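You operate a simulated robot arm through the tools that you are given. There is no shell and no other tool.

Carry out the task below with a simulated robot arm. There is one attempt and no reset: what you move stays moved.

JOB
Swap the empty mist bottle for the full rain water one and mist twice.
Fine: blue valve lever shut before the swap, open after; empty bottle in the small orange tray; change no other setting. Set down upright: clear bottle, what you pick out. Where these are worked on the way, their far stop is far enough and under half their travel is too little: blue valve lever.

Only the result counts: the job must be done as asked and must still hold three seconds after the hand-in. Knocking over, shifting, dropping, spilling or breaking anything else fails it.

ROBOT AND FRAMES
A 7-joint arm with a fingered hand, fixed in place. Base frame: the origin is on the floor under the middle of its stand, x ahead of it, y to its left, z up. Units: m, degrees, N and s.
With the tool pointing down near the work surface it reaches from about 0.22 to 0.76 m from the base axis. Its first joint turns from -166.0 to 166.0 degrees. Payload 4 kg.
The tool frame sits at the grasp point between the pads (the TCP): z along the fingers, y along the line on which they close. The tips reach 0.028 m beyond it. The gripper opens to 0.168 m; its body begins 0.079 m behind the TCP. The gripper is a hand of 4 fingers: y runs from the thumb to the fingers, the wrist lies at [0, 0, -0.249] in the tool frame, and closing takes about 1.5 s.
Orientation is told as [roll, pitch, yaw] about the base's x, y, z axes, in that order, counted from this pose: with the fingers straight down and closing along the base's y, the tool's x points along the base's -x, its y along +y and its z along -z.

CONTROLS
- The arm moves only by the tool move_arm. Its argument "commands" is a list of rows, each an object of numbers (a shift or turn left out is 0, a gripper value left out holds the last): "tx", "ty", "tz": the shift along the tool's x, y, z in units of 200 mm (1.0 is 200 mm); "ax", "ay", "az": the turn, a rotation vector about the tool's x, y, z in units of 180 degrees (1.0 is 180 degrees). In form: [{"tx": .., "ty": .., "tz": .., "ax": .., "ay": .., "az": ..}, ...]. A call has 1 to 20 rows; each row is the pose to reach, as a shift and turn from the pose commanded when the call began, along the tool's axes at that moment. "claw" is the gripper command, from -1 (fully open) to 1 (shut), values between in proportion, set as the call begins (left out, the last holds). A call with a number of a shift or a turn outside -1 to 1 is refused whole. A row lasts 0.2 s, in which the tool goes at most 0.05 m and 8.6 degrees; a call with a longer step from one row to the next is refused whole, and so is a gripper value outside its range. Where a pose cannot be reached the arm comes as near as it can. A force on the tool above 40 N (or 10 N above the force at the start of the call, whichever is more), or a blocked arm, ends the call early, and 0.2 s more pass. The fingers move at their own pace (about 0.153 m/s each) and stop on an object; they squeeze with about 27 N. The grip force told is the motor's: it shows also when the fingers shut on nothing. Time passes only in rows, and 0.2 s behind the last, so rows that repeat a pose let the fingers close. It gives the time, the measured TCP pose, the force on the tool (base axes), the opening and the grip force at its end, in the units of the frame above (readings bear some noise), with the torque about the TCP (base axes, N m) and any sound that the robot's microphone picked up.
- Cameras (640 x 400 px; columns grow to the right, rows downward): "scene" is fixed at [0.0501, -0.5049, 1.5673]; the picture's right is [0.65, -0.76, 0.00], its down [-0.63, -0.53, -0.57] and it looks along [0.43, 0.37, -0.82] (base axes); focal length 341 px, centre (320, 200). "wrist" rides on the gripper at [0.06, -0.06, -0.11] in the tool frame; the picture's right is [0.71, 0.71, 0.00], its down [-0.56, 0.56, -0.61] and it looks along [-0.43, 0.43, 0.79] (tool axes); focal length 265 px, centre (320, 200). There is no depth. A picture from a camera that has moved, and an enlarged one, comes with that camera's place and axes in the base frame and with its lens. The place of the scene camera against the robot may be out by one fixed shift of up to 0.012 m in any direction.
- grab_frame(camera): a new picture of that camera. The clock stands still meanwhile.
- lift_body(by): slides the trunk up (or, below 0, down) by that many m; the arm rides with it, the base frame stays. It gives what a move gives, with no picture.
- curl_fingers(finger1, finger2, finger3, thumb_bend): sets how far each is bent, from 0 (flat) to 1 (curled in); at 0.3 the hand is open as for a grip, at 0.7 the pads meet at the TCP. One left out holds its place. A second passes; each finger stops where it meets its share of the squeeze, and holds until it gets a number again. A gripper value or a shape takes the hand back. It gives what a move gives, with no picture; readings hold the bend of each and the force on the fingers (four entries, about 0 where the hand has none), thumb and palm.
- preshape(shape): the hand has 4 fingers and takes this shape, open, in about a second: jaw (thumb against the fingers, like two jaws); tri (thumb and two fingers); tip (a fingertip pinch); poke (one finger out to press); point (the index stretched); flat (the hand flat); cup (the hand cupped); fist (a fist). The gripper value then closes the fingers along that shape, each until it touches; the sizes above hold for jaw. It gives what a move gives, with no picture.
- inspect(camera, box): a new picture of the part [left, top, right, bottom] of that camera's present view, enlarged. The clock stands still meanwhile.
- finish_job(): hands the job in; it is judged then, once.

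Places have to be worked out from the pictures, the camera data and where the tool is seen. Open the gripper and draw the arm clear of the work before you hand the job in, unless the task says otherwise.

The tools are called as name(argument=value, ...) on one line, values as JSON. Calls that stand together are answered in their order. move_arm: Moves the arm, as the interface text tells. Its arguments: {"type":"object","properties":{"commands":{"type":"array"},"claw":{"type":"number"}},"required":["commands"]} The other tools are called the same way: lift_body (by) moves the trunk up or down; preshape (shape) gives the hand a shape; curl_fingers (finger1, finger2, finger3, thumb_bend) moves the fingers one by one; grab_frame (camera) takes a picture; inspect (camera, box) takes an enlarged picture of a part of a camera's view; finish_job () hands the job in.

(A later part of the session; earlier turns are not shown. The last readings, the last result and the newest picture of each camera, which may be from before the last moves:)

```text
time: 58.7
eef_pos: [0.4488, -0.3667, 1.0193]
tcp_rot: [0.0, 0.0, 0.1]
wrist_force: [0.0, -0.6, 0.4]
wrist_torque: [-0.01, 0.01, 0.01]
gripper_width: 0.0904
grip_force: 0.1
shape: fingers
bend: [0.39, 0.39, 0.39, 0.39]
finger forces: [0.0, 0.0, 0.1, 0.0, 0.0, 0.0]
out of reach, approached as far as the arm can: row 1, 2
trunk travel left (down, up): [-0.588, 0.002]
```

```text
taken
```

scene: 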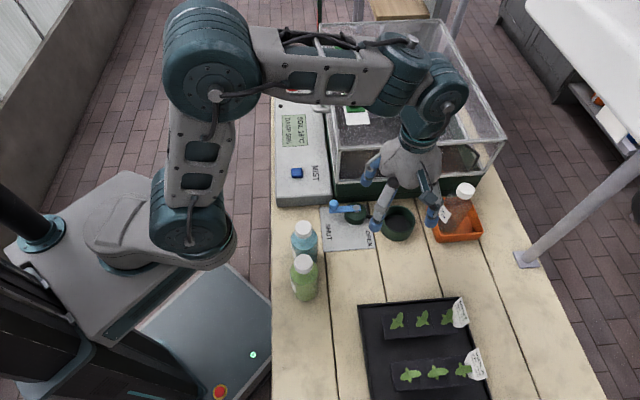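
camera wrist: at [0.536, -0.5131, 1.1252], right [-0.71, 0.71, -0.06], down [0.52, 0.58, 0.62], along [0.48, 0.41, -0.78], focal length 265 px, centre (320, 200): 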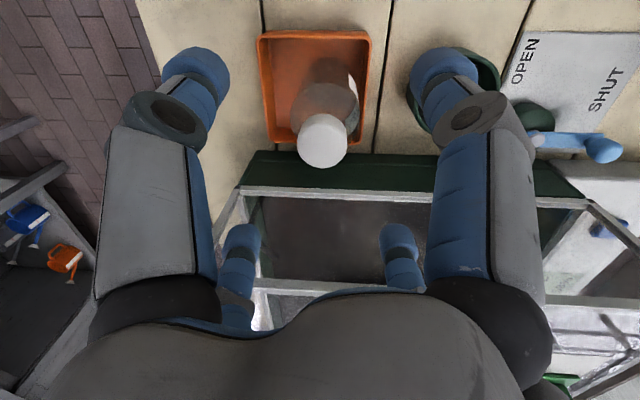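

I raise the arm and lower the trunk so that the near bottle falls in comfortable reach.

move_arm(commands=[{"tz": -0.18}, {"tz": -0.36}, {"tz": -0.54}, {"tz": -0.72}, {"tz": -0.9}, {"tz": -0.9}])

lift_body(by=-0.17)

```text
time: 60.1
eef_pos: [0.4494, -0.3663, 1.1992]
tcp_rot: [0.0, 0.0, 0.1]
wrist_force: [-0.6, 0.4, 0.0]
wrist_torque: [-0.01, 0.03, -0.01]
gripper_width: 0.0904
grip_force: 0.1
shape: fingers
bend: [0.39, 0.39, 0.39, 0.39]
finger forces: [0.0, 0.0, 0.0, 0.0, 0.0, 0.1]
trunk travel left (down, up): [-0.588, 0.002]
```

```text
time: 62.0
eef_pos: [0.4495, -0.366, 1.0299]
tcp_rot: [0.0, 0.0, 0.1]
wrist_force: [0.7, -0.3, 0.2]
wrist_torque: [0.0, 0.01, 0.01]
gripper_width: 0.0905
grip_force: 0.0
shape: fingers
bend: [0.39, 0.39, 0.39, 0.39]
finger forces: [0.0, 0.0, 0.0, 0.0, 0.0, 0.0]
trunk travel left (down, up): [-0.418, 0.172]
```

Now I move over the blue rain-water bottle at z≈1.03.

move_arm(commands=[{"tx": 0.126, "ty": 0.1}, {"tx": 0.252, "ty": 0.2}, {"tx": 0.378, "ty": 0.3}, {"tx": 0.504, "ty": 0.4}, {"tx": 0.63, "ty": 0.5}, {"tx": 0.755, "ty": 0.6025}, {"tx": 0.755, "ty": 0.6025}])

grab_frame(camera="wrist")

grab_frame(camera="scene")

```text
time: 63.6
eef_pos: [0.2991, -0.2463, 1.0302]
tcp_rot: [0.0, 0.0, 0.1]
wrist_force: [-0.4, 0.2, 0.4]
wrist_torque: [0.0, -0.03, 0.01]
gripper_width: 0.0905
grip_force: 0.1
shape: fingers
bend: [0.39, 0.39, 0.39, 0.39]
finger forces: [0.0, 0.1, 0.1, 0.0, 0.1, 0.0]
trunk travel left (down, up): [-0.418, 0.172]
```

```text
taken
camera wrist: at [0.2381, -0.3065, 1.1406], right [-0.71, 0.71, 0.0], down [0.56, 0.56, 0.61], along [0.43, 0.44, -0.79], focal length 265 px, centre (320, 200)
```

wrist: 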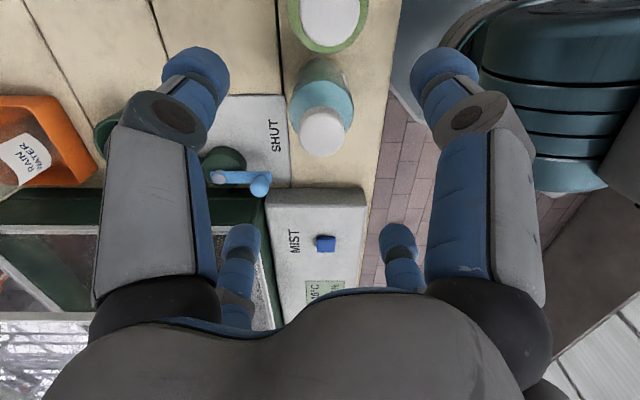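

```text
taken
```

scene: 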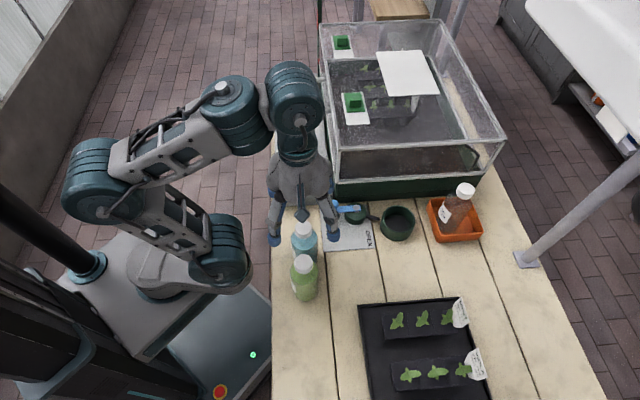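

I'm above the blue bottle. I enlarge to check the centring and the room to the green bottle and the robot's own shoulder.

inspect(camera="wrist", box=[240, 0, 400, 180])

inspect(camera="scene", box=[180, 130, 380, 310])

```text
2.22 times, centred on (320, 90) of wrist
camera zoom: at [0.2381, -0.3065, 1.1406], right [-0.71, 0.71, 0.0], down [0.56, 0.56, 0.61], along [0.43, 0.44, -0.79], focal length 590 px, centre (320, 444)
```

zoom: 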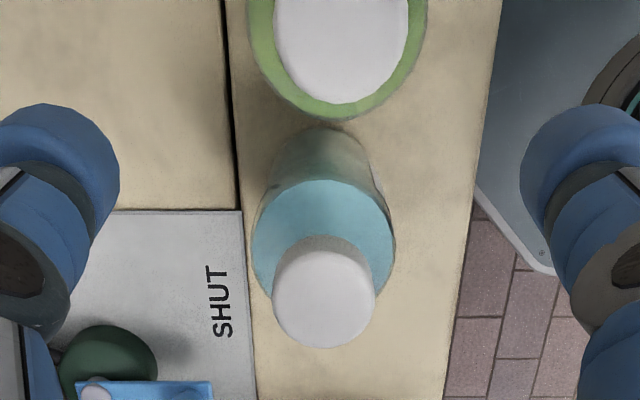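

```text
2.22 times, centred on (280, 220) of scene
camera zoom: at [0.0501, -0.5049, 1.5673], right [0.65, -0.76, 0.0], down [-0.63, -0.53, -0.57], along [0.43, 0.37, -0.82], focal length 757 px, centre (409, 156)
```

zoom: 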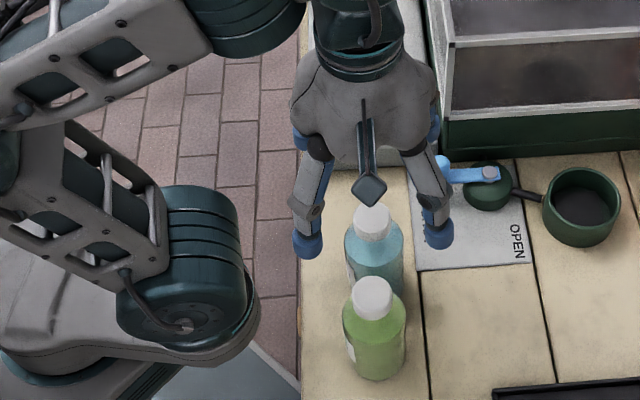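

Centring is within 2 mm and there is ample room to the shoulder and the green bottle. I descend around the blue bottle.

move_arm(commands=[{"tx": 0.005, "ty": 0.004, "tz": 0.1}, {"tx": 0.005, "ty": 0.004, "tz": 0.2}, {"tx": 0.005, "ty": 0.004, "tz": 0.3}, {"tx": 0.005, "ty": 0.004, "tz": 0.3}])

grab_frame(camera="wrist")

inspect(camera="scene", box=[180, 130, 380, 310])

```text
time: 64.6
eef_pos: [0.2965, -0.2452, 0.9699]
tcp_rot: [0.0, 0.0, 0.0]
wrist_force: [1.7, 0.0, -0.3]
wrist_torque: [-0.03, 0.0, -0.05]
gripper_width: 0.0902
grip_force: 0.0
shape: fingers
bend: [0.39, 0.39, 0.39, 0.39]
finger forces: [0.0, 0.0, 0.1, 0.1, 0.1, 0.0]
trunk travel left (down, up): [-0.418, 0.172]
```

```text
taken
camera wrist: at [0.2363, -0.3051, 1.081], right [-0.71, 0.71, 0.0], down [0.56, 0.56, 0.61], along [0.43, 0.43, -0.79], focal length 265 px, centre (320, 200)
```

wrist: 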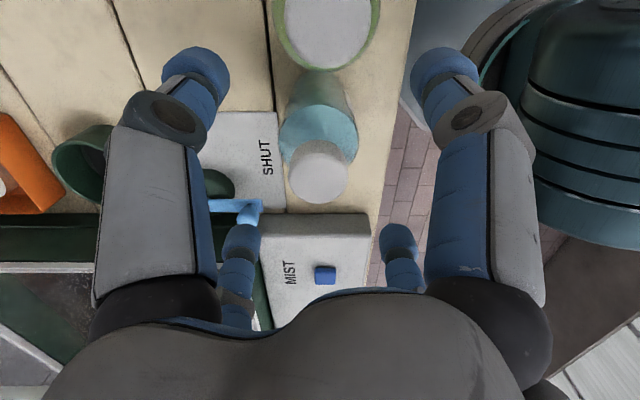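

```text
2.22 times, centred on (280, 220) of scene
camera zoom: at [0.0501, -0.5049, 1.5673], right [0.65, -0.76, 0.0], down [-0.63, -0.53, -0.57], along [0.43, 0.37, -0.82], focal length 757 px, centre (409, 156)
```

zoom: 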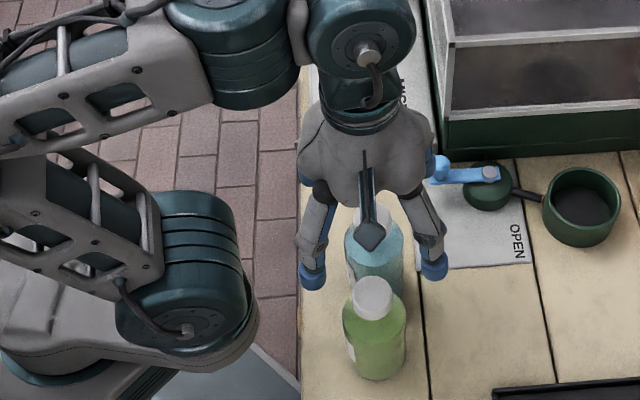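

Still centred and clear. I lower the remaining 6 cm.

move_arm(commands=[{"tz": 0.1}, {"tz": 0.2}, {"tz": 0.31}, {"tz": 0.31}])

grab_frame(camera="wrist")

inspect(camera="scene", box=[240, 160, 380, 310])

```text
time: 65.6
eef_pos: [0.2973, -0.2457, 0.9079]
tcp_rot: [-0.1, 0.0, 0.0]
wrist_force: [-0.7, -0.1, 0.6]
wrist_torque: [0.02, 0.02, 0.01]
gripper_width: 0.0904
grip_force: 0.0
shape: fingers
bend: [0.39, 0.39, 0.39, 0.39]
finger forces: [0.0, 0.0, 0.0, 0.0, 0.1, 0.0]
trunk travel left (down, up): [-0.418, 0.172]
```

```text
taken
camera wrist: at [0.2368, -0.306, 1.0182], right [-0.71, 0.71, 0.0], down [0.56, 0.56, 0.61], along [0.43, 0.43, -0.79], focal length 265 px, centre (320, 200)
```

wrist: 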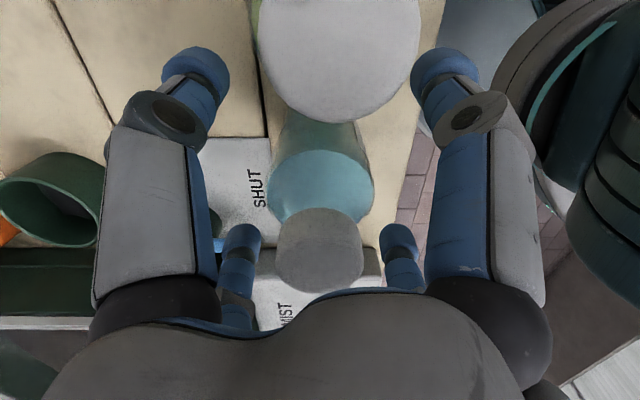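

```text
2.67 times, centred on (310, 235) of scene
camera zoom: at [0.0501, -0.5049, 1.5673], right [0.65, -0.76, 0.0], down [-0.63, -0.53, -0.57], along [0.43, 0.37, -0.82], focal length 908 px, centre (347, 107)
```

zoom: 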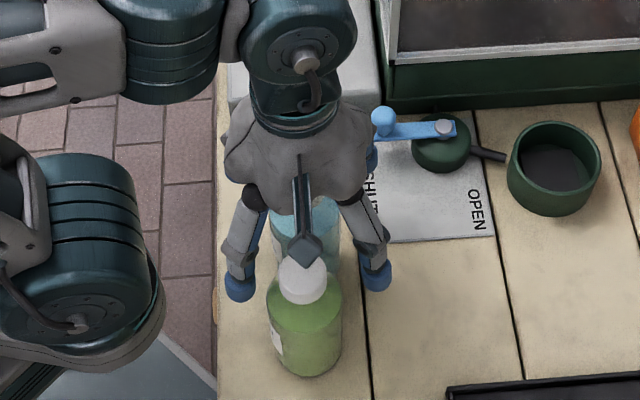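

The hand is around the blue bottle with the green one untouched. I close the fingers.

curl_fingers(finger1=0.65, finger2=0.65, finger3=0.65, thumb_bend=0.65)

grab_frame(camera="wrist")

```text
time: 66.6
eef_pos: [0.296, -0.2456, 0.9076]
tcp_rot: [-0.1, 0.1, 0.0]
wrist_force: [0.0, -0.6, 0.4]
wrist_torque: [-0.02, -0.02, 0.01]
gripper_width: 0.0352
grip_force: 17.6
shape: fingers
bend: [0.57, 0.56, 0.56, 0.58]
finger forces: [7.5, 7.8, 7.1, 0.0, 12.5, 0.0]
trunk travel left (down, up): [-0.418, 0.172]
```

```text
taken
camera wrist: at [0.2368, -0.306, 1.0184], right [-0.71, 0.71, 0.0], down [0.56, 0.56, 0.61], along [0.43, 0.44, -0.79], focal length 265 px, centre (320, 200)
```

wrist: 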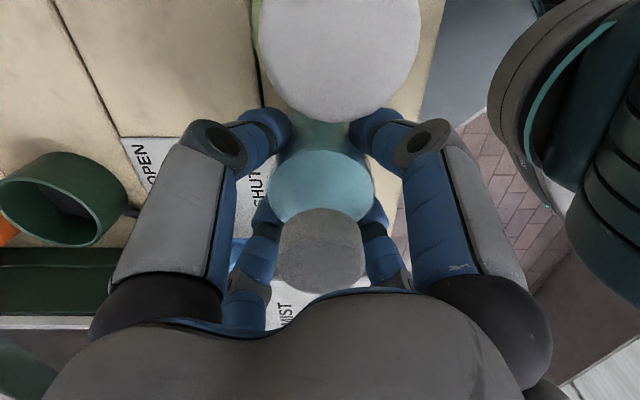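

Firm grip. I lift the full bottle straight up with the trunk.

lift_body(by=0.12)

grab_frame(camera="wrist")

grab_frame(camera="scene")

```text
time: 68.1
eef_pos: [0.2971, -0.2457, 1.0275]
tcp_rot: [0.1, 0.0, 0.0]
wrist_force: [-0.1, -0.3, -3.1]
wrist_torque: [0.01, 0.0, 0.0]
gripper_width: 0.0352
grip_force: 16.8
shape: fingers
bend: [0.57, 0.56, 0.56, 0.58]
finger forces: [7.4, 7.9, 7.1, 0.1, 12.2, 0.0]
trunk travel left (down, up): [-0.538, 0.052]
```

```text
taken
camera wrist: at [0.237, -0.3061, 1.1384], right [-0.71, 0.71, 0.0], down [0.56, 0.56, 0.61], along [0.43, 0.44, -0.79], focal length 265 px, centre (320, 200)
```

wrist: 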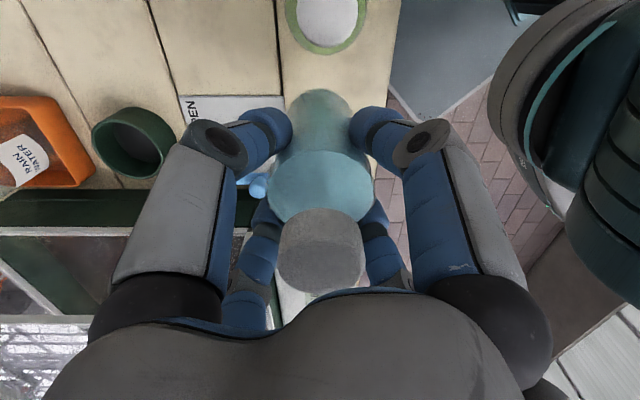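

```text
taken
```

scene: 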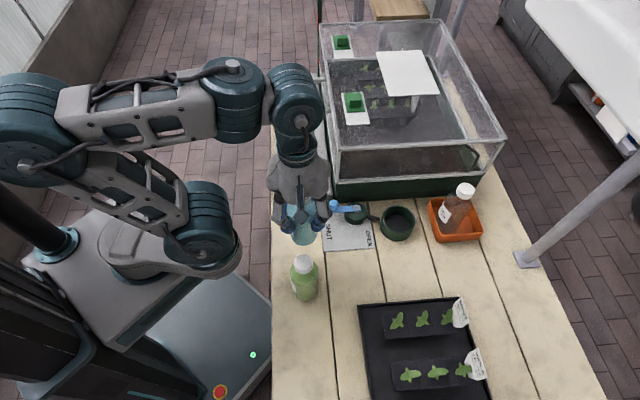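

The full bottle hangs securely (about 3 N). I carry it toward the cup in two legs.

move_arm(commands=[{"tx": -0.14, "ty": -0.075}, {"tx": -0.28, "ty": -0.15}, {"tx": -0.42, "ty": -0.225}, {"tx": -0.55, "ty": -0.3}, {"tx": -0.55, "ty": -0.3}])

move_arm(commands=[{"tx": -0.13, "ty": -0.07}, {"tx": -0.26, "ty": -0.14}, {"tx": -0.4, "ty": -0.215}, {"tx": -0.533, "ty": -0.291}, {"tx": -0.533, "ty": -0.291}, {"tx": -0.533, "ty": -0.291}])

grab_frame(camera="wrist")

inspect(camera="scene", box=[340, 100, 500, 260])

```text
time: 69.3
eef_pos: [0.4066, -0.3067, 1.0276]
tcp_rot: [0.1, 0.0, 0.0]
wrist_force: [0.1, 0.6, -2.8]
wrist_torque: [0.0, 0.02, 0.02]
gripper_width: 0.0347
grip_force: 17.5
shape: fingers
bend: [0.57, 0.56, 0.56, 0.58]
finger forces: [7.5, 8.0, 7.2, 0.0, 12.1, 0.1]
trunk travel left (down, up): [-0.538, 0.052]
```

```text
time: 70.7
eef_pos: [0.5123, -0.3649, 1.0277]
tcp_rot: [0.0, 0.0, -0.1]
wrist_force: [0.1, 0.0, -3.8]
wrist_torque: [0.0, 0.02, -0.05]
gripper_width: 0.0349
grip_force: 17.6
shape: fingers
bend: [0.57, 0.56, 0.56, 0.58]
finger forces: [7.5, 8.2, 7.3, 0.1, 12.0, 0.1]
trunk travel left (down, up): [-0.538, 0.052]
```

```text
taken
camera wrist: at [0.4522, -0.4253, 1.1375], right [-0.71, 0.71, 0.0], down [0.56, 0.56, 0.61], along [0.43, 0.44, -0.79], focal length 265 px, centre (320, 200)
```

wrist: 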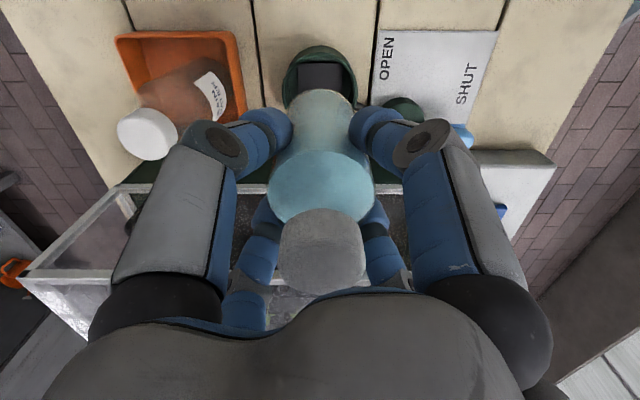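

```text
2.50 times, centred on (420, 180) of scene
camera zoom: at [0.0501, -0.5049, 1.5673], right [0.65, -0.76, 0.0], down [-0.63, -0.53, -0.57], along [0.43, 0.37, -0.82], focal length 852 px, centre (70, 250)
```

zoom: 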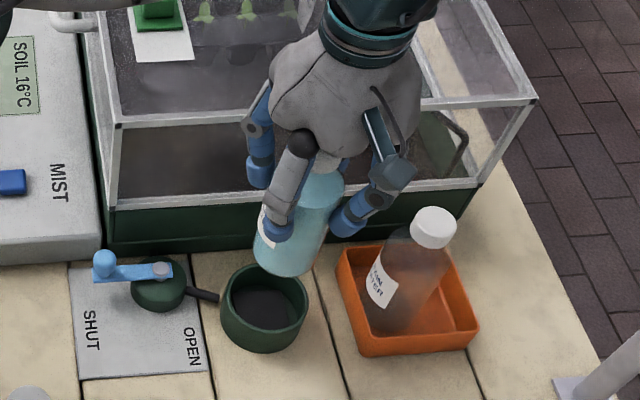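

I check the alignment of the bottle bottom with the cup before lowering.

move_arm(commands=[{"tx": -0.006, "ty": 0.009}, {"tx": -0.006, "ty": 0.009}])

lift_body(by=-0.06)

inspect(camera="wrist", box=[240, 20, 400, 160])

inspect(camera="scene", box=[360, 170, 450, 250])

```text
time: 71.3
eef_pos: [0.5126, -0.363, 1.0273]
tcp_rot: [0.0, 0.0, -0.1]
wrist_force: [-0.7, 0.4, -3.3]
wrist_torque: [0.01, -0.02, 0.04]
gripper_width: 0.0352
grip_force: 17.0
shape: fingers
bend: [0.57, 0.56, 0.56, 0.58]
finger forces: [7.4, 8.1, 7.1, 0.0, 12.1, 0.0]
trunk travel left (down, up): [-0.538, 0.052]
```

```text
time: 72.3
eef_pos: [0.5137, -0.362, 0.9673]
tcp_rot: [0.0, -0.1, 0.1]
wrist_force: [0.1, -0.2, -3.1]
wrist_torque: [-0.01, 0.01, 0.0]
gripper_width: 0.0347
grip_force: 17.8
shape: fingers
bend: [0.57, 0.56, 0.56, 0.58]
finger forces: [7.6, 8.1, 7.1, 0.0, 12.1, 0.0]
trunk travel left (down, up): [-0.478, 0.112]
```

```text
2.86 times, centred on (320, 90) of wrist
camera zoom: at [0.4534, -0.4227, 1.0779], right [-0.71, 0.71, 0.0], down [0.56, 0.56, 0.61], along [0.43, 0.44, -0.79], focal length 758 px, centre (320, 514)
```

zoom: 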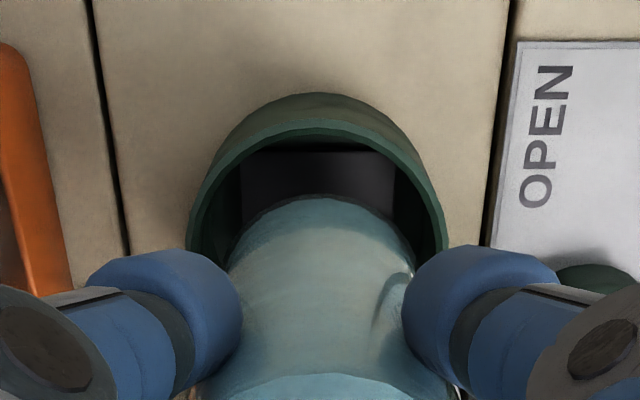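

```text
5.00 times, centred on (405, 210) of scene
camera zoom: at [0.0501, -0.5049, 1.5673], right [0.65, -0.76, 0.0], down [-0.63, -0.53, -0.57], along [0.43, 0.37, -0.82], focal length 1703 px, centre (-105, 150)
```

zoom: 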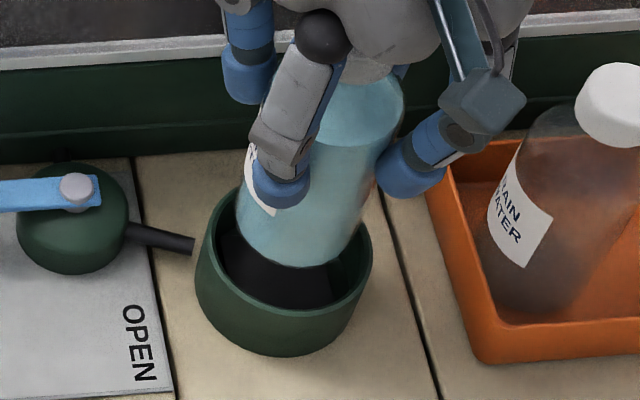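

Bottle and cup are aligned within about 2 mm. I lower it into the cup stepwise, watching the force.

lift_body(by=-0.03)

lift_body(by=-0.015)

inspect(camera="scene", box=[360, 170, 450, 250])

```text
time: 73.1
eef_pos: [0.5134, -0.3627, 0.938]
tcp_rot: [0.0, 0.0, 0.1]
wrist_force: [0.3, 0.1, -2.3]
wrist_torque: [0.01, 0.0, 0.02]
gripper_width: 0.0349
grip_force: 17.4
shape: fingers
bend: [0.57, 0.56, 0.56, 0.58]
finger forces: [7.5, 8.2, 7.3, 0.1, 11.9, 0.0]
trunk travel left (down, up): [-0.448, 0.142]
```

```text
time: 73.7
eef_pos: [0.5129, -0.3628, 0.9228]
tcp_rot: [0.0, 0.0, 0.1]
wrist_force: [0.1, 0.1, -2.9]
wrist_torque: [0.0, 0.02, 0.03]
gripper_width: 0.035
grip_force: 17.4
shape: fingers
bend: [0.57, 0.56, 0.56, 0.58]
finger forces: [7.5, 8.1, 7.1, 0.0, 12.1, 0.1]
trunk travel left (down, up): [-0.433, 0.157]
```

```text
5.00 times, centred on (405, 210) of scene
camera zoom: at [0.0501, -0.5049, 1.5673], right [0.65, -0.76, 0.0], down [-0.63, -0.53, -0.57], along [0.43, 0.37, -0.82], focal length 1703 px, centre (-105, 150)
```

zoom: 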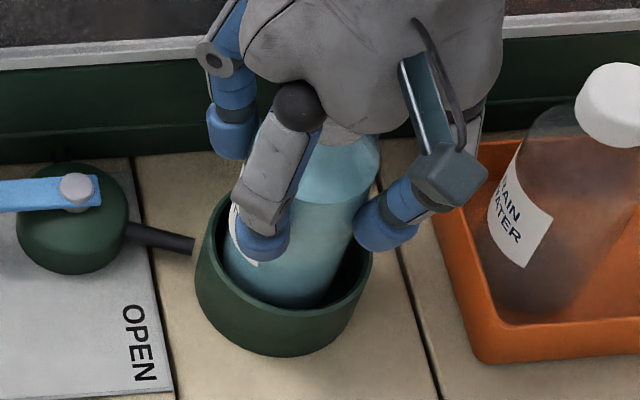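

The bottle is inside the cup with no side force. I go down in 3 mm steps until it seats.

lift_body(by=-0.005)

lift_body(by=-0.003)

lift_body(by=-0.002)

```text
time: 74.2
eef_pos: [0.513, -0.3623, 0.9193]
tcp_rot: [-0.1, -0.2, 0.0]
wrist_force: [1.0, -1.9, 11.2]
wrist_torque: [0.05, 0.02, 0.0]
gripper_width: 0.0348
grip_force: 18.7
shape: fingers
bend: [0.57, 0.56, 0.56, 0.58]
finger forces: [8.0, 8.4, 7.9, 0.0, 12.9, 0.1]
trunk travel left (down, up): [-0.428, 0.162]
```

```text
time: 74.8
eef_pos: [0.5129, -0.3616, 0.9178]
tcp_rot: [-0.3, -0.4, 0.0]
wrist_force: [3.4, -4.5, 30.9]
wrist_torque: [-0.17, -0.17, -0.04]
gripper_width: 0.0348
grip_force: 21.8
shape: fingers
bend: [0.57, 0.56, 0.56, 0.58]
finger forces: [8.9, 9.7, 9.6, 0.0, 14.9, 0.0]
trunk travel left (down, up): [-0.425, 0.165]
```

```text
time: 75.3
eef_pos: [0.5122, -0.3623, 0.9149]
tcp_rot: [-0.2, -0.3, -0.1]
wrist_force: [3.4, -4.8, 31.7]
wrist_torque: [-0.24, -0.16, -0.09]
gripper_width: 0.0343
grip_force: 21.8
shape: fingers
bend: [0.57, 0.56, 0.56, 0.58]
finger forces: [8.2, 10.1, 10.4, 0.1, 15.2, 0.0]
trunk travel left (down, up): [-0.423, 0.167]
```

It seated at about TCP 0.919, consistent with the cup floor; I pressed a little further than needed. I relax the force before opening.

lift_body(by=0.003)

inspect(camera="scene", box=[360, 170, 450, 250])

inspect(camera="wrist", box=[220, 20, 420, 160])

```text
time: 75.8
eef_pos: [0.5139, -0.3627, 0.9147]
tcp_rot: [0.0, 0.1, 0.0]
wrist_force: [3.8, -4.4, 15.6]
wrist_torque: [-0.2, -0.17, -0.08]
gripper_width: 0.0342
grip_force: 20.7
shape: fingers
bend: [0.57, 0.56, 0.56, 0.58]
finger forces: [7.8, 9.3, 9.7, 0.0, 14.5, 0.1]
trunk travel left (down, up): [-0.426, 0.164]
```

```text
5.00 times, centred on (405, 210) of scene
camera zoom: at [0.0501, -0.5049, 1.5673], right [0.65, -0.76, 0.0], down [-0.63, -0.53, -0.57], along [0.43, 0.37, -0.82], focal length 1703 px, centre (-105, 150)
```

zoom: 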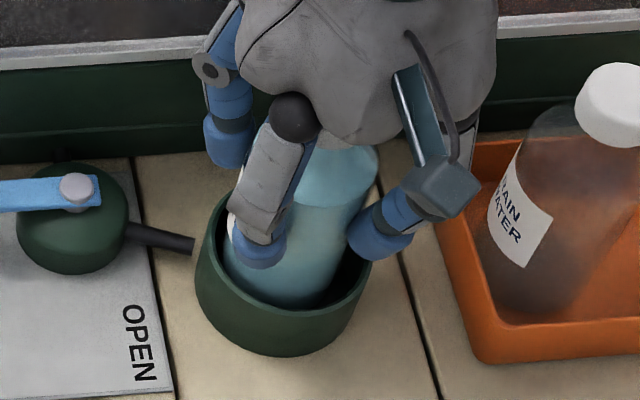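

```text
2.86 times, centred on (320, 90) of wrist
camera zoom: at [0.4527, -0.4225, 1.0257], right [-0.71, 0.71, 0.0], down [0.56, 0.56, 0.61], along [0.43, 0.44, -0.79], focal length 758 px, centre (320, 514)
```

zoom: 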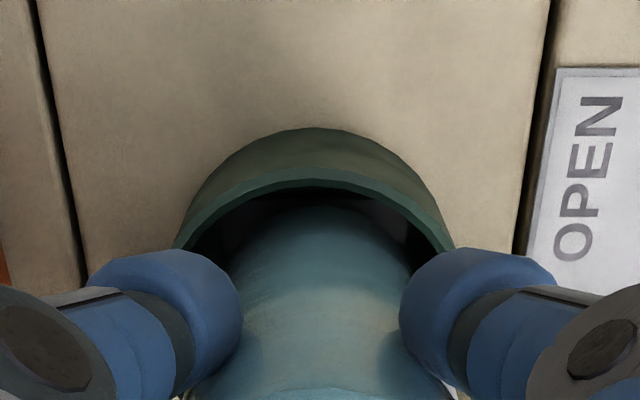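

The bottle sits evenly in the cup. I relieve a bit more and then open the fingers.

lift_body(by=0.002)

curl_fingers(finger1=0.53, finger2=0.53, finger3=0.53, thumb_bend=0.53)

curl_fingers(finger1=0.41, finger2=0.41, finger3=0.41, thumb_bend=0.41)

grab_frame(camera="wrist")

```text
time: 76.3
eef_pos: [0.5127, -0.3622, 0.9175]
tcp_rot: [0.2, 0.2, 0.1]
wrist_force: [-0.6, -0.4, 1.3]
wrist_torque: [-0.11, -0.05, -0.02]
gripper_width: 0.0341
grip_force: 17.4
shape: fingers
bend: [0.57, 0.56, 0.56, 0.58]
finger forces: [7.2, 8.4, 7.9, 0.1, 12.4, 0.0]
trunk travel left (down, up): [-0.428, 0.162]
```

```text
time: 77.3
eef_pos: [0.5117, -0.3621, 0.9174]
tcp_rot: [-0.1, -0.1, 0.0]
wrist_force: [0.1, 0.2, 0.4]
wrist_torque: [-0.02, -0.01, 0.0]
gripper_width: 0.0476
grip_force: 0.0
shape: fingers
bend: [0.53, 0.53, 0.53, 0.53]
finger forces: [0.0, 0.1, 0.0, 0.0, 0.0, 0.0]
trunk travel left (down, up): [-0.428, 0.162]
```

```text
time: 78.3
eef_pos: [0.5124, -0.3612, 0.9173]
tcp_rot: [0.1, 0.0, 0.1]
wrist_force: [-0.6, 0.1, 0.1]
wrist_torque: [-0.01, -0.04, 0.02]
gripper_width: 0.0841
grip_force: 0.1
shape: fingers
bend: [0.41, 0.41, 0.41, 0.41]
finger forces: [0.0, 0.0, 0.1, 0.0, 0.0, 0.0]
trunk travel left (down, up): [-0.428, 0.162]
```

```text
taken
camera wrist: at [0.4533, -0.4227, 1.028], right [-0.71, 0.71, 0.0], down [0.56, 0.56, 0.61], along [0.43, 0.44, -0.79], focal length 265 px, centre (320, 200)
```

wrist: 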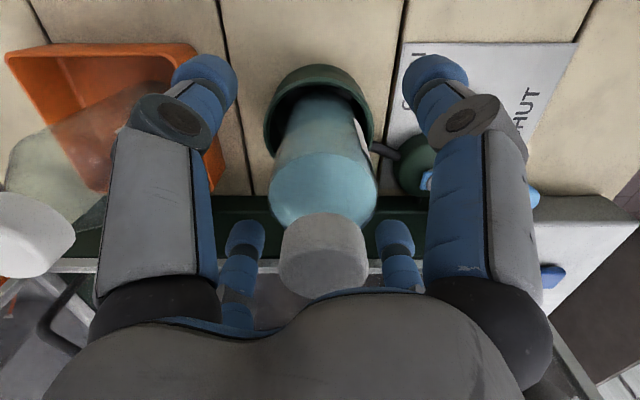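

Released. I lift the hand straight up off the bottle and look.

lift_body(by=0.13)

inspect(camera="wrist", box=[240, 20, 400, 160])

inspect(camera="scene", box=[350, 160, 500, 260])

```text
time: 79.9
eef_pos: [0.513, -0.3616, 1.0472]
tcp_rot: [-0.1, -0.1, 0.1]
wrist_force: [0.6, 0.0, 0.1]
wrist_torque: [-0.02, -0.01, -0.01]
gripper_width: 0.0842
grip_force: 0.1
shape: fingers
bend: [0.41, 0.41, 0.41, 0.41]
finger forces: [0.0, 0.0, 0.1, 0.0, 0.1, 0.0]
trunk travel left (down, up): [-0.558, 0.032]
```

```text
2.86 times, centred on (320, 90) of wrist
camera zoom: at [0.4534, -0.4227, 1.1579], right [-0.71, 0.71, 0.0], down [0.56, 0.56, 0.61], along [0.43, 0.44, -0.79], focal length 758 px, centre (320, 514)
```

zoom: 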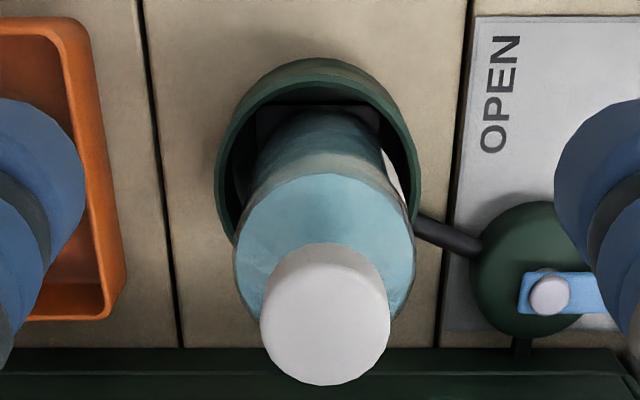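

```text
4.00 times, centred on (425, 210) of scene
camera zoom: at [0.0501, -0.5049, 1.5673], right [0.65, -0.76, 0.0], down [-0.63, -0.53, -0.57], along [0.43, 0.37, -0.82], focal length 1362 px, centre (-100, 160)
```

zoom: 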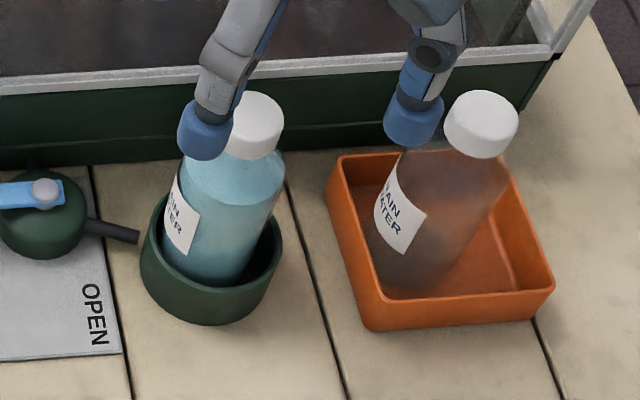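

The rain-water bottle is seated in the cup at the same height as the old one. Next is reopening the valve: I move back, turn to yaw 50°, and form the thumb-out hand at a safe height.

move_arm(commands=[{"tz": -0.2}, {"tx": 0.09, "ty": 0.07, "tz": -0.35, "az": -0.035}, {"tx": 0.19, "ty": 0.145, "tz": -0.5, "az": -0.07}, {"tx": 0.285, "ty": 0.22, "tz": -0.5, "az": -0.11}, {"tx": 0.38, "ty": 0.29, "tz": -0.5, "az": -0.15}, {"tx": 0.475, "ty": 0.365, "tz": -0.5, "az": -0.19}, {"tx": 0.57, "ty": 0.44, "tz": -0.5, "az": -0.235}, {"tx": 0.665, "ty": 0.508, "tz": -0.5, "az": -0.278}, {"tx": 0.665, "ty": 0.508, "tz": -0.5, "az": -0.278}])

preshape(shape="poke")

preshape(shape="point")

curl_fingers(finger1=1.0, finger2=1.0, finger3=1.0, thumb_bend=0.33)

grab_frame(camera="wrist")

grab_frame(camera="scene")

```text
time: 81.9
eef_pos: [0.3807, -0.2609, 1.1486]
tcp_rot: [0.0, 0.0, 50.2]
wrist_force: [0.3, 0.7, -0.1]
wrist_torque: [0.0, 0.02, 0.0]
gripper_width: 0.0844
grip_force: 0.1
shape: fingers
bend: [0.41, 0.41, 0.41, 0.41]
finger forces: [0.0, 0.1, 0.0, 0.1, 0.1, 0.1]
trunk travel left (down, up): [-0.558, 0.032]
```

```text
time: 82.8
eef_pos: [0.3807, -0.2605, 1.1486]
tcp_rot: [0.0, -0.1, 50.0]
wrist_force: [0.2, 0.2, -0.6]
wrist_torque: [0.01, -0.04, 0.02]
gripper_width: 0.0
grip_force: 0.1
shape: poke
bend: [1.0, 1.0, 1.0, 0.7]
finger forces: [0.1, 0.1, 0.0, 0.0, 0.0, 0.0]
trunk travel left (down, up): [-0.558, 0.032]
```

```text
time: 83.7
eef_pos: [0.3817, -0.261, 1.1477]
tcp_rot: [0.1, 0.1, 50.1]
wrist_force: [0.5, 0.3, -0.8]
wrist_torque: [0.0, -0.03, 0.0]
gripper_width: 0.0
grip_force: 0.0
shape: point
bend: [0.7, 0.92, 0.91, 0.7]
finger forces: [0.1, 0.0, 0.0, 0.0, 0.0, 0.2]
trunk travel left (down, up): [-0.558, 0.032]
```

```text
time: 84.7
eef_pos: [0.38, -0.2606, 1.1481]
tcp_rot: [0.1, 0.0, 50.0]
wrist_force: [-0.5, 1.3, 0.5]
wrist_torque: [0.0, 0.0, 0.03]
gripper_width: 0.0763
grip_force: 0.2
shape: fingers
bend: [0.8, 0.95, 1.0, 0.33]
finger forces: [0.0, 0.0, 0.0, 0.0, 0.0, 0.1]
trunk travel left (down, up): [-0.558, 0.032]
```

```text
taken
camera wrist: at [0.3889, -0.346, 1.2589], right [-1.0, -0.09, 0.0], down [-0.07, 0.79, 0.61], along [-0.05, 0.61, -0.79], focal length 265 px, centre (320, 200)
```

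wrist: 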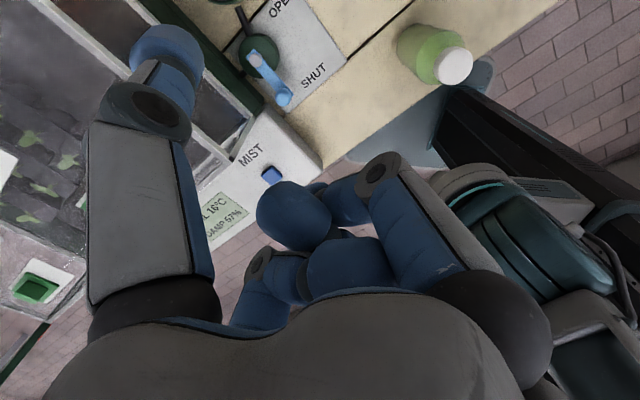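

```text
taken
```

scene: 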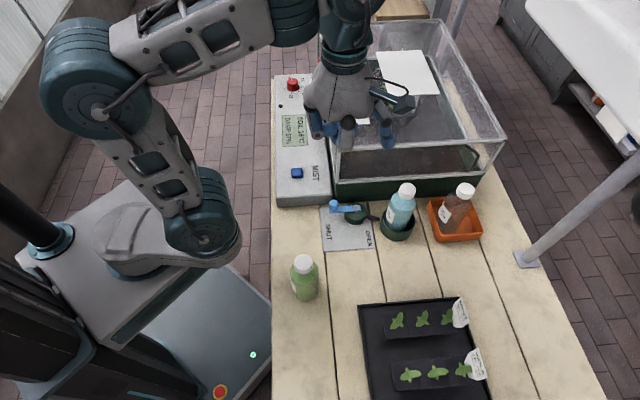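

The full bottle stands in the holder, the empty one in the tray. I enlarge the lever and MIST button to measure them.

inspect(camera="wrist", box=[200, 0, 360, 200])

lift_body(by=-0.2)

grab_frame(camera="wrist")

```text
2.00 times, centred on (280, 100) of wrist
camera zoom: at [0.3889, -0.346, 1.2589], right [-1.0, -0.09, 0.0], down [-0.07, 0.79, 0.61], along [-0.05, 0.61, -0.79], focal length 531 px, centre (400, 400)
```

zoom: 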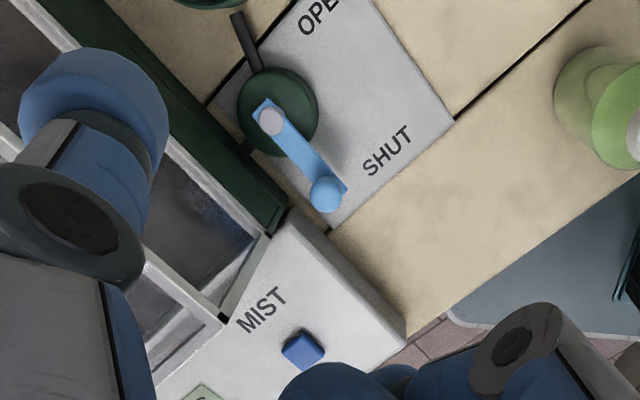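

```text
time: 86.9
eef_pos: [0.3808, -0.2601, 0.9474]
tcp_rot: [0.1, 0.1, 50.1]
wrist_force: [-0.6, 0.0, -0.3]
wrist_torque: [0.01, -0.05, 0.03]
gripper_width: 0.076
grip_force: 0.1
shape: fingers
bend: [0.8, 0.95, 1.0, 0.33]
finger forces: [0.1, 0.0, 0.0, 0.1, 0.0, 0.1]
trunk travel left (down, up): [-0.358, 0.232]
```

```text
taken
camera wrist: at [0.3889, -0.3459, 1.059], right [-1.0, -0.09, 0.0], down [-0.07, 0.79, 0.61], along [-0.05, 0.61, -0.79], focal length 265 px, centre (320, 200)
```

wrist: 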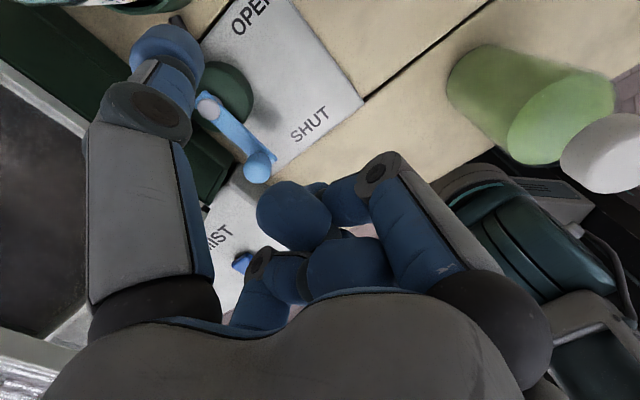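

Knob (shut) is at (0.434,-0.225), pivot (0.473,-0.266); MIST button near (0.455,-0.08). I move the thumb over to the far (+y) side of the knob at safe height.

move_arm(commands=[{"tx": -0.087, "ty": 0.097}, {"tx": -0.174, "ty": 0.194}, {"tx": -0.26, "ty": 0.292}, {"tx": -0.347, "ty": 0.389}, {"tx": -0.434, "ty": 0.486}, {"tx": -0.434, "ty": 0.486}])

grab_frame(camera="wrist")

inspect(camera="scene", box=[280, 140, 440, 260])

```text
time: 88.3
eef_pos: [0.3633, -0.1296, 0.9478]
tcp_rot: [0.0, 0.0, 50.2]
wrist_force: [0.2, 0.4, -0.8]
wrist_torque: [0.0, 0.02, -0.02]
gripper_width: 0.0761
grip_force: 0.1
shape: fingers
bend: [0.8, 0.95, 1.0, 0.33]
finger forces: [0.0, 0.1, 0.0, 0.0, 0.0, 0.0]
trunk travel left (down, up): [-0.358, 0.232]
```

```text
taken
camera wrist: at [0.3703, -0.215, 1.0581], right [-1.0, -0.09, 0.0], down [-0.07, 0.79, 0.61], along [-0.05, 0.61, -0.79], focal length 265 px, centre (320, 200)
```

wrist: 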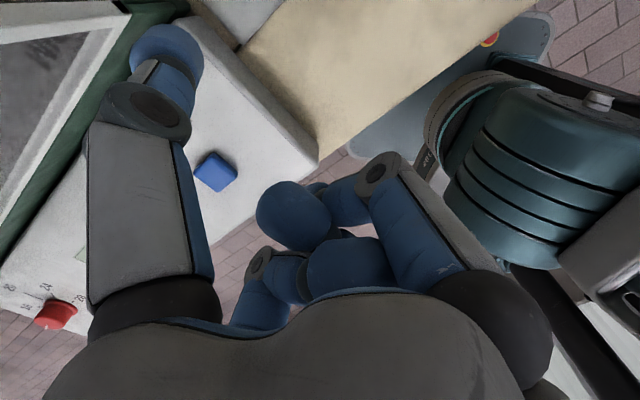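

```text
3.33 times, centred on (360, 200) of scene
camera zoom: at [0.0501, -0.5049, 1.5673], right [0.65, -0.76, 0.0], down [-0.63, -0.53, -0.57], along [0.43, 0.37, -0.82], focal length 1135 px, centre (187, 200)
```

zoom: 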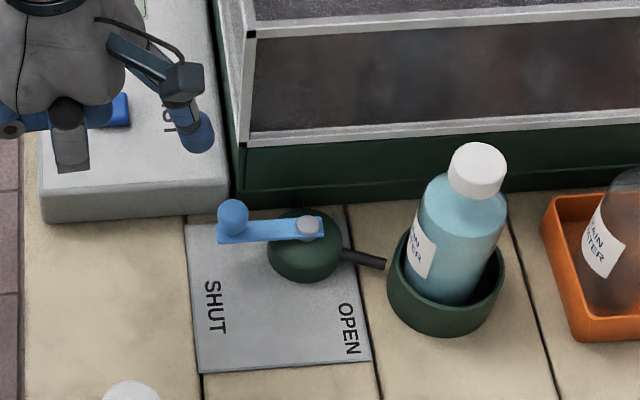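

The thumb is on the far side of the knob with clearance to the panel edge and the button. I lower it to knob height.

move_arm(commands=[{"tz": 0.12}, {"tz": 0.24}, {"tz": 0.35}, {"tz": 0.35}])

inspect(camera="scene", box=[300, 150, 420, 240])

grab_frame(camera="wrist")

```text
time: 89.3
eef_pos: [0.3629, -0.1314, 0.8771]
tcp_rot: [0.0, 0.0, 50.1]
wrist_force: [-0.3, 0.2, 0.1]
wrist_torque: [-0.01, -0.02, 0.01]
gripper_width: 0.0759
grip_force: 0.1
shape: fingers
bend: [0.8, 0.95, 1.0, 0.33]
finger forces: [0.1, 0.0, 0.0, 0.1, 0.1, 0.0]
trunk travel left (down, up): [-0.358, 0.232]
```

```text
4.44 times, centred on (360, 195) of scene
camera zoom: at [0.0501, -0.5049, 1.5673], right [0.65, -0.76, 0.0], down [-0.63, -0.53, -0.57], along [0.43, 0.37, -0.82], focal length 1514 px, centre (142, 222)
```

zoom: 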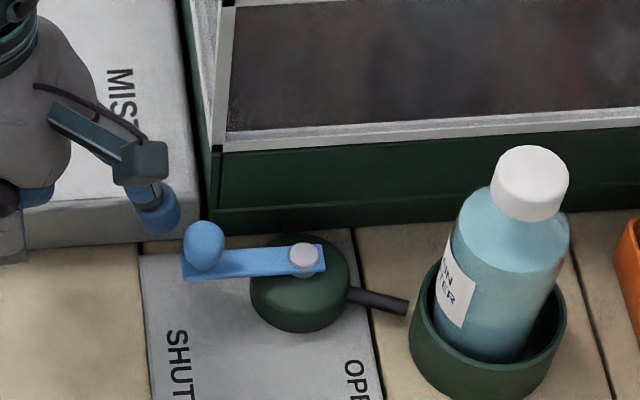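

```text
taken
camera wrist: at [0.3714, -0.2166, 0.9878], right [-1.0, -0.09, 0.0], down [-0.07, 0.79, 0.61], along [-0.05, 0.61, -0.79], focal length 265 px, centre (320, 200)
```

wrist: 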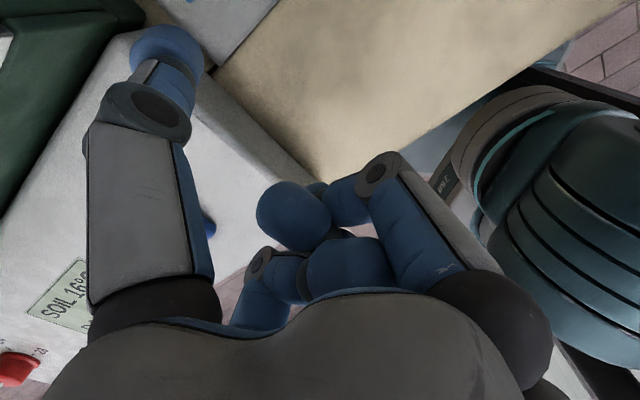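

The thumb tip is right beside the knob on the side away from OPEN. I sweep it along the arc toward OPEN.

move_arm(commands=[{"tx": 0.031, "ty": -0.026}, {"tx": 0.072, "ty": -0.054}, {"tx": 0.1, "ty": -0.072}, {"tx": 0.131, "ty": -0.091}, {"tx": 0.186, "ty": -0.097}, {"tx": 0.241, "ty": -0.099}, {"tx": 0.291, "ty": -0.12}, {"tx": 0.341, "ty": -0.145}, {"tx": 0.372, "ty": -0.179}, {"tx": 0.4, "ty": -0.208}, {"tx": 0.4, "ty": -0.208}])

inspect(camera="scene", box=[300, 150, 420, 240])

grab_frame(camera="wrist")

```text
time: 91.7
eef_pos: [0.343, -0.2205, 0.8779]
tcp_rot: [0.0, 0.0, 50.1]
wrist_force: [-1.3, -1.2, -0.4]
wrist_torque: [0.02, 0.07, -0.03]
gripper_width: 0.0753
grip_force: 0.4
shape: fingers
bend: [0.8, 0.95, 1.0, 0.34]
finger forces: [0.1, 0.0, 0.0, 0.0, 0.4, 0.0]
trunk travel left (down, up): [-0.358, 0.232]
```

```text
4.44 times, centred on (360, 195) of scene
camera zoom: at [0.0501, -0.5049, 1.5673], right [0.65, -0.76, 0.0], down [-0.63, -0.53, -0.57], along [0.43, 0.37, -0.82], focal length 1514 px, centre (142, 222)
```

zoom: 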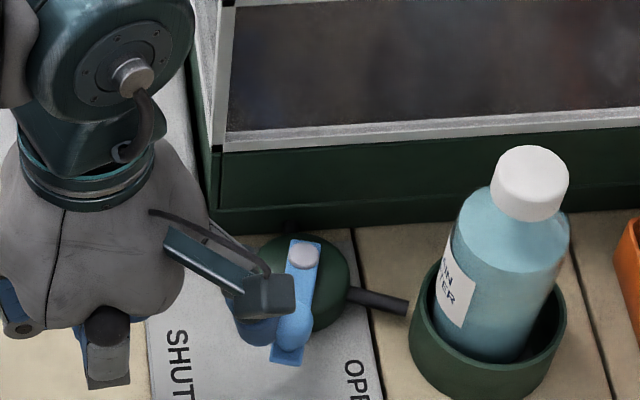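

```text
taken
camera wrist: at [0.3509, -0.305, 0.9886], right [-1.0, -0.09, 0.0], down [-0.07, 0.79, 0.61], along [-0.05, 0.61, -0.79], focal length 265 px, centre (320, 200)
```

wrist: 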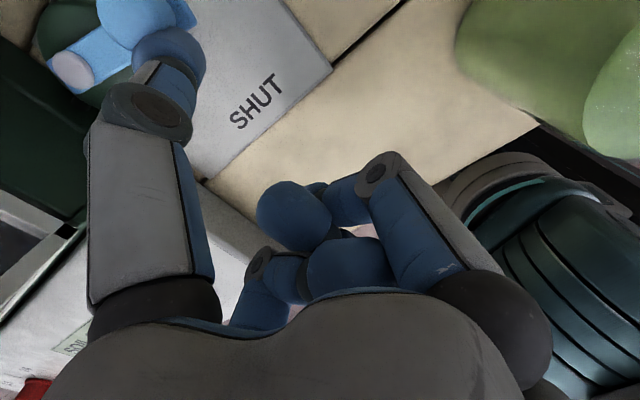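

The lever is nearly at OPEN. I push on in small steps to its stop.

move_arm(commands=[{"tx": 0.016, "ty": -0.02}, {"tx": 0.028, "ty": -0.035}, {"tx": 0.034, "ty": -0.047}, {"tx": 0.041, "ty": -0.059}, {"tx": 0.041, "ty": -0.059}])

inspect(camera="scene", box=[300, 150, 420, 240])

```text
time: 92.9
eef_pos: [0.3467, -0.2345, 0.878]
tcp_rot: [-0.1, 0.0, 50.1]
wrist_force: [0.4, 0.5, 0.1]
wrist_torque: [-0.03, 0.03, 0.01]
gripper_width: 0.0762
grip_force: 0.1
shape: fingers
bend: [0.8, 0.95, 1.0, 0.33]
finger forces: [0.1, 0.1, 0.1, 0.0, 0.0, 0.0]
trunk travel left (down, up): [-0.358, 0.232]
```

```text
4.44 times, centred on (360, 195) of scene
camera zoom: at [0.0501, -0.5049, 1.5673], right [0.65, -0.76, 0.0], down [-0.63, -0.53, -0.57], along [0.43, 0.37, -0.82], focal length 1514 px, centre (142, 222)
```

zoom: 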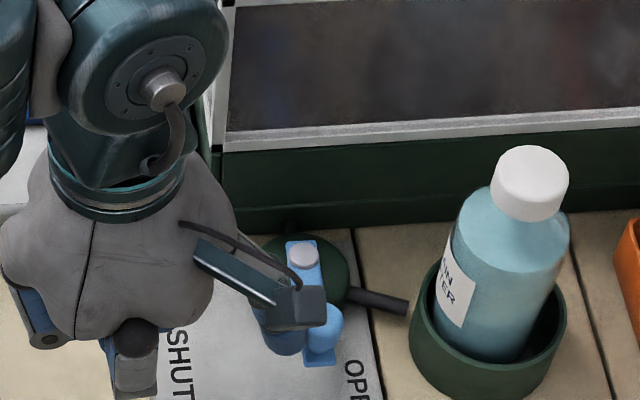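

The lever is back over OPEN with almost no resistance. I push a few more millimetres to feel its end stop.

move_arm(commands=[{"ty": -0.012}, {"ty": -0.024}, {"ty": -0.036}, {"ty": -0.036}])

inspect(camera="scene", box=[300, 150, 420, 240])

```text
time: 93.9
eef_pos: [0.353, -0.2389, 0.879]
tcp_rot: [0.0, 0.0, 50.1]
wrist_force: [-2.6, 2.8, -0.8]
wrist_torque: [0.06, 0.05, 0.13]
gripper_width: 0.0733
grip_force: 2.1
shape: fingers
bend: [0.8, 0.95, 1.0, 0.35]
finger forces: [0.0, 0.1, 0.0, 0.0, 3.3, 0.1]
trunk travel left (down, up): [-0.358, 0.232]
```

```text
4.44 times, centred on (360, 195) of scene
camera zoom: at [0.0501, -0.5049, 1.5673], right [0.65, -0.76, 0.0], down [-0.63, -0.53, -0.57], along [0.43, 0.37, -0.82], focal length 1514 px, centre (142, 222)
```

zoom: 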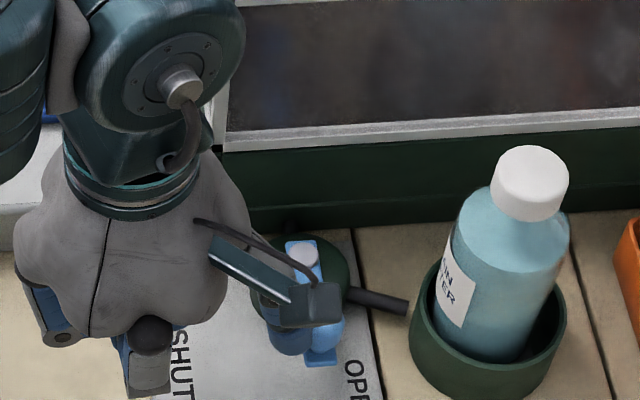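

The force is rising (3 N) while the lever no longer moves — it is at the stop. One more 3 mm confirms it.

move_arm(commands=[{"ty": -0.01}, {"ty": -0.018}, {"ty": -0.018}])

```text
time: 94.7
eef_pos: [0.3549, -0.2412, 0.8787]
tcp_rot: [0.0, 0.0, 50.2]
wrist_force: [-5.7, 3.9, 0.9]
wrist_torque: [-0.01, 0.01, -0.07]
gripper_width: 0.0705
grip_force: 3.5
shape: fingers
bend: [0.8, 0.95, 1.0, 0.36]
finger forces: [0.0, 0.0, 0.0, 0.0, 7.3, 0.0]
trunk travel left (down, up): [-0.358, 0.232]
```

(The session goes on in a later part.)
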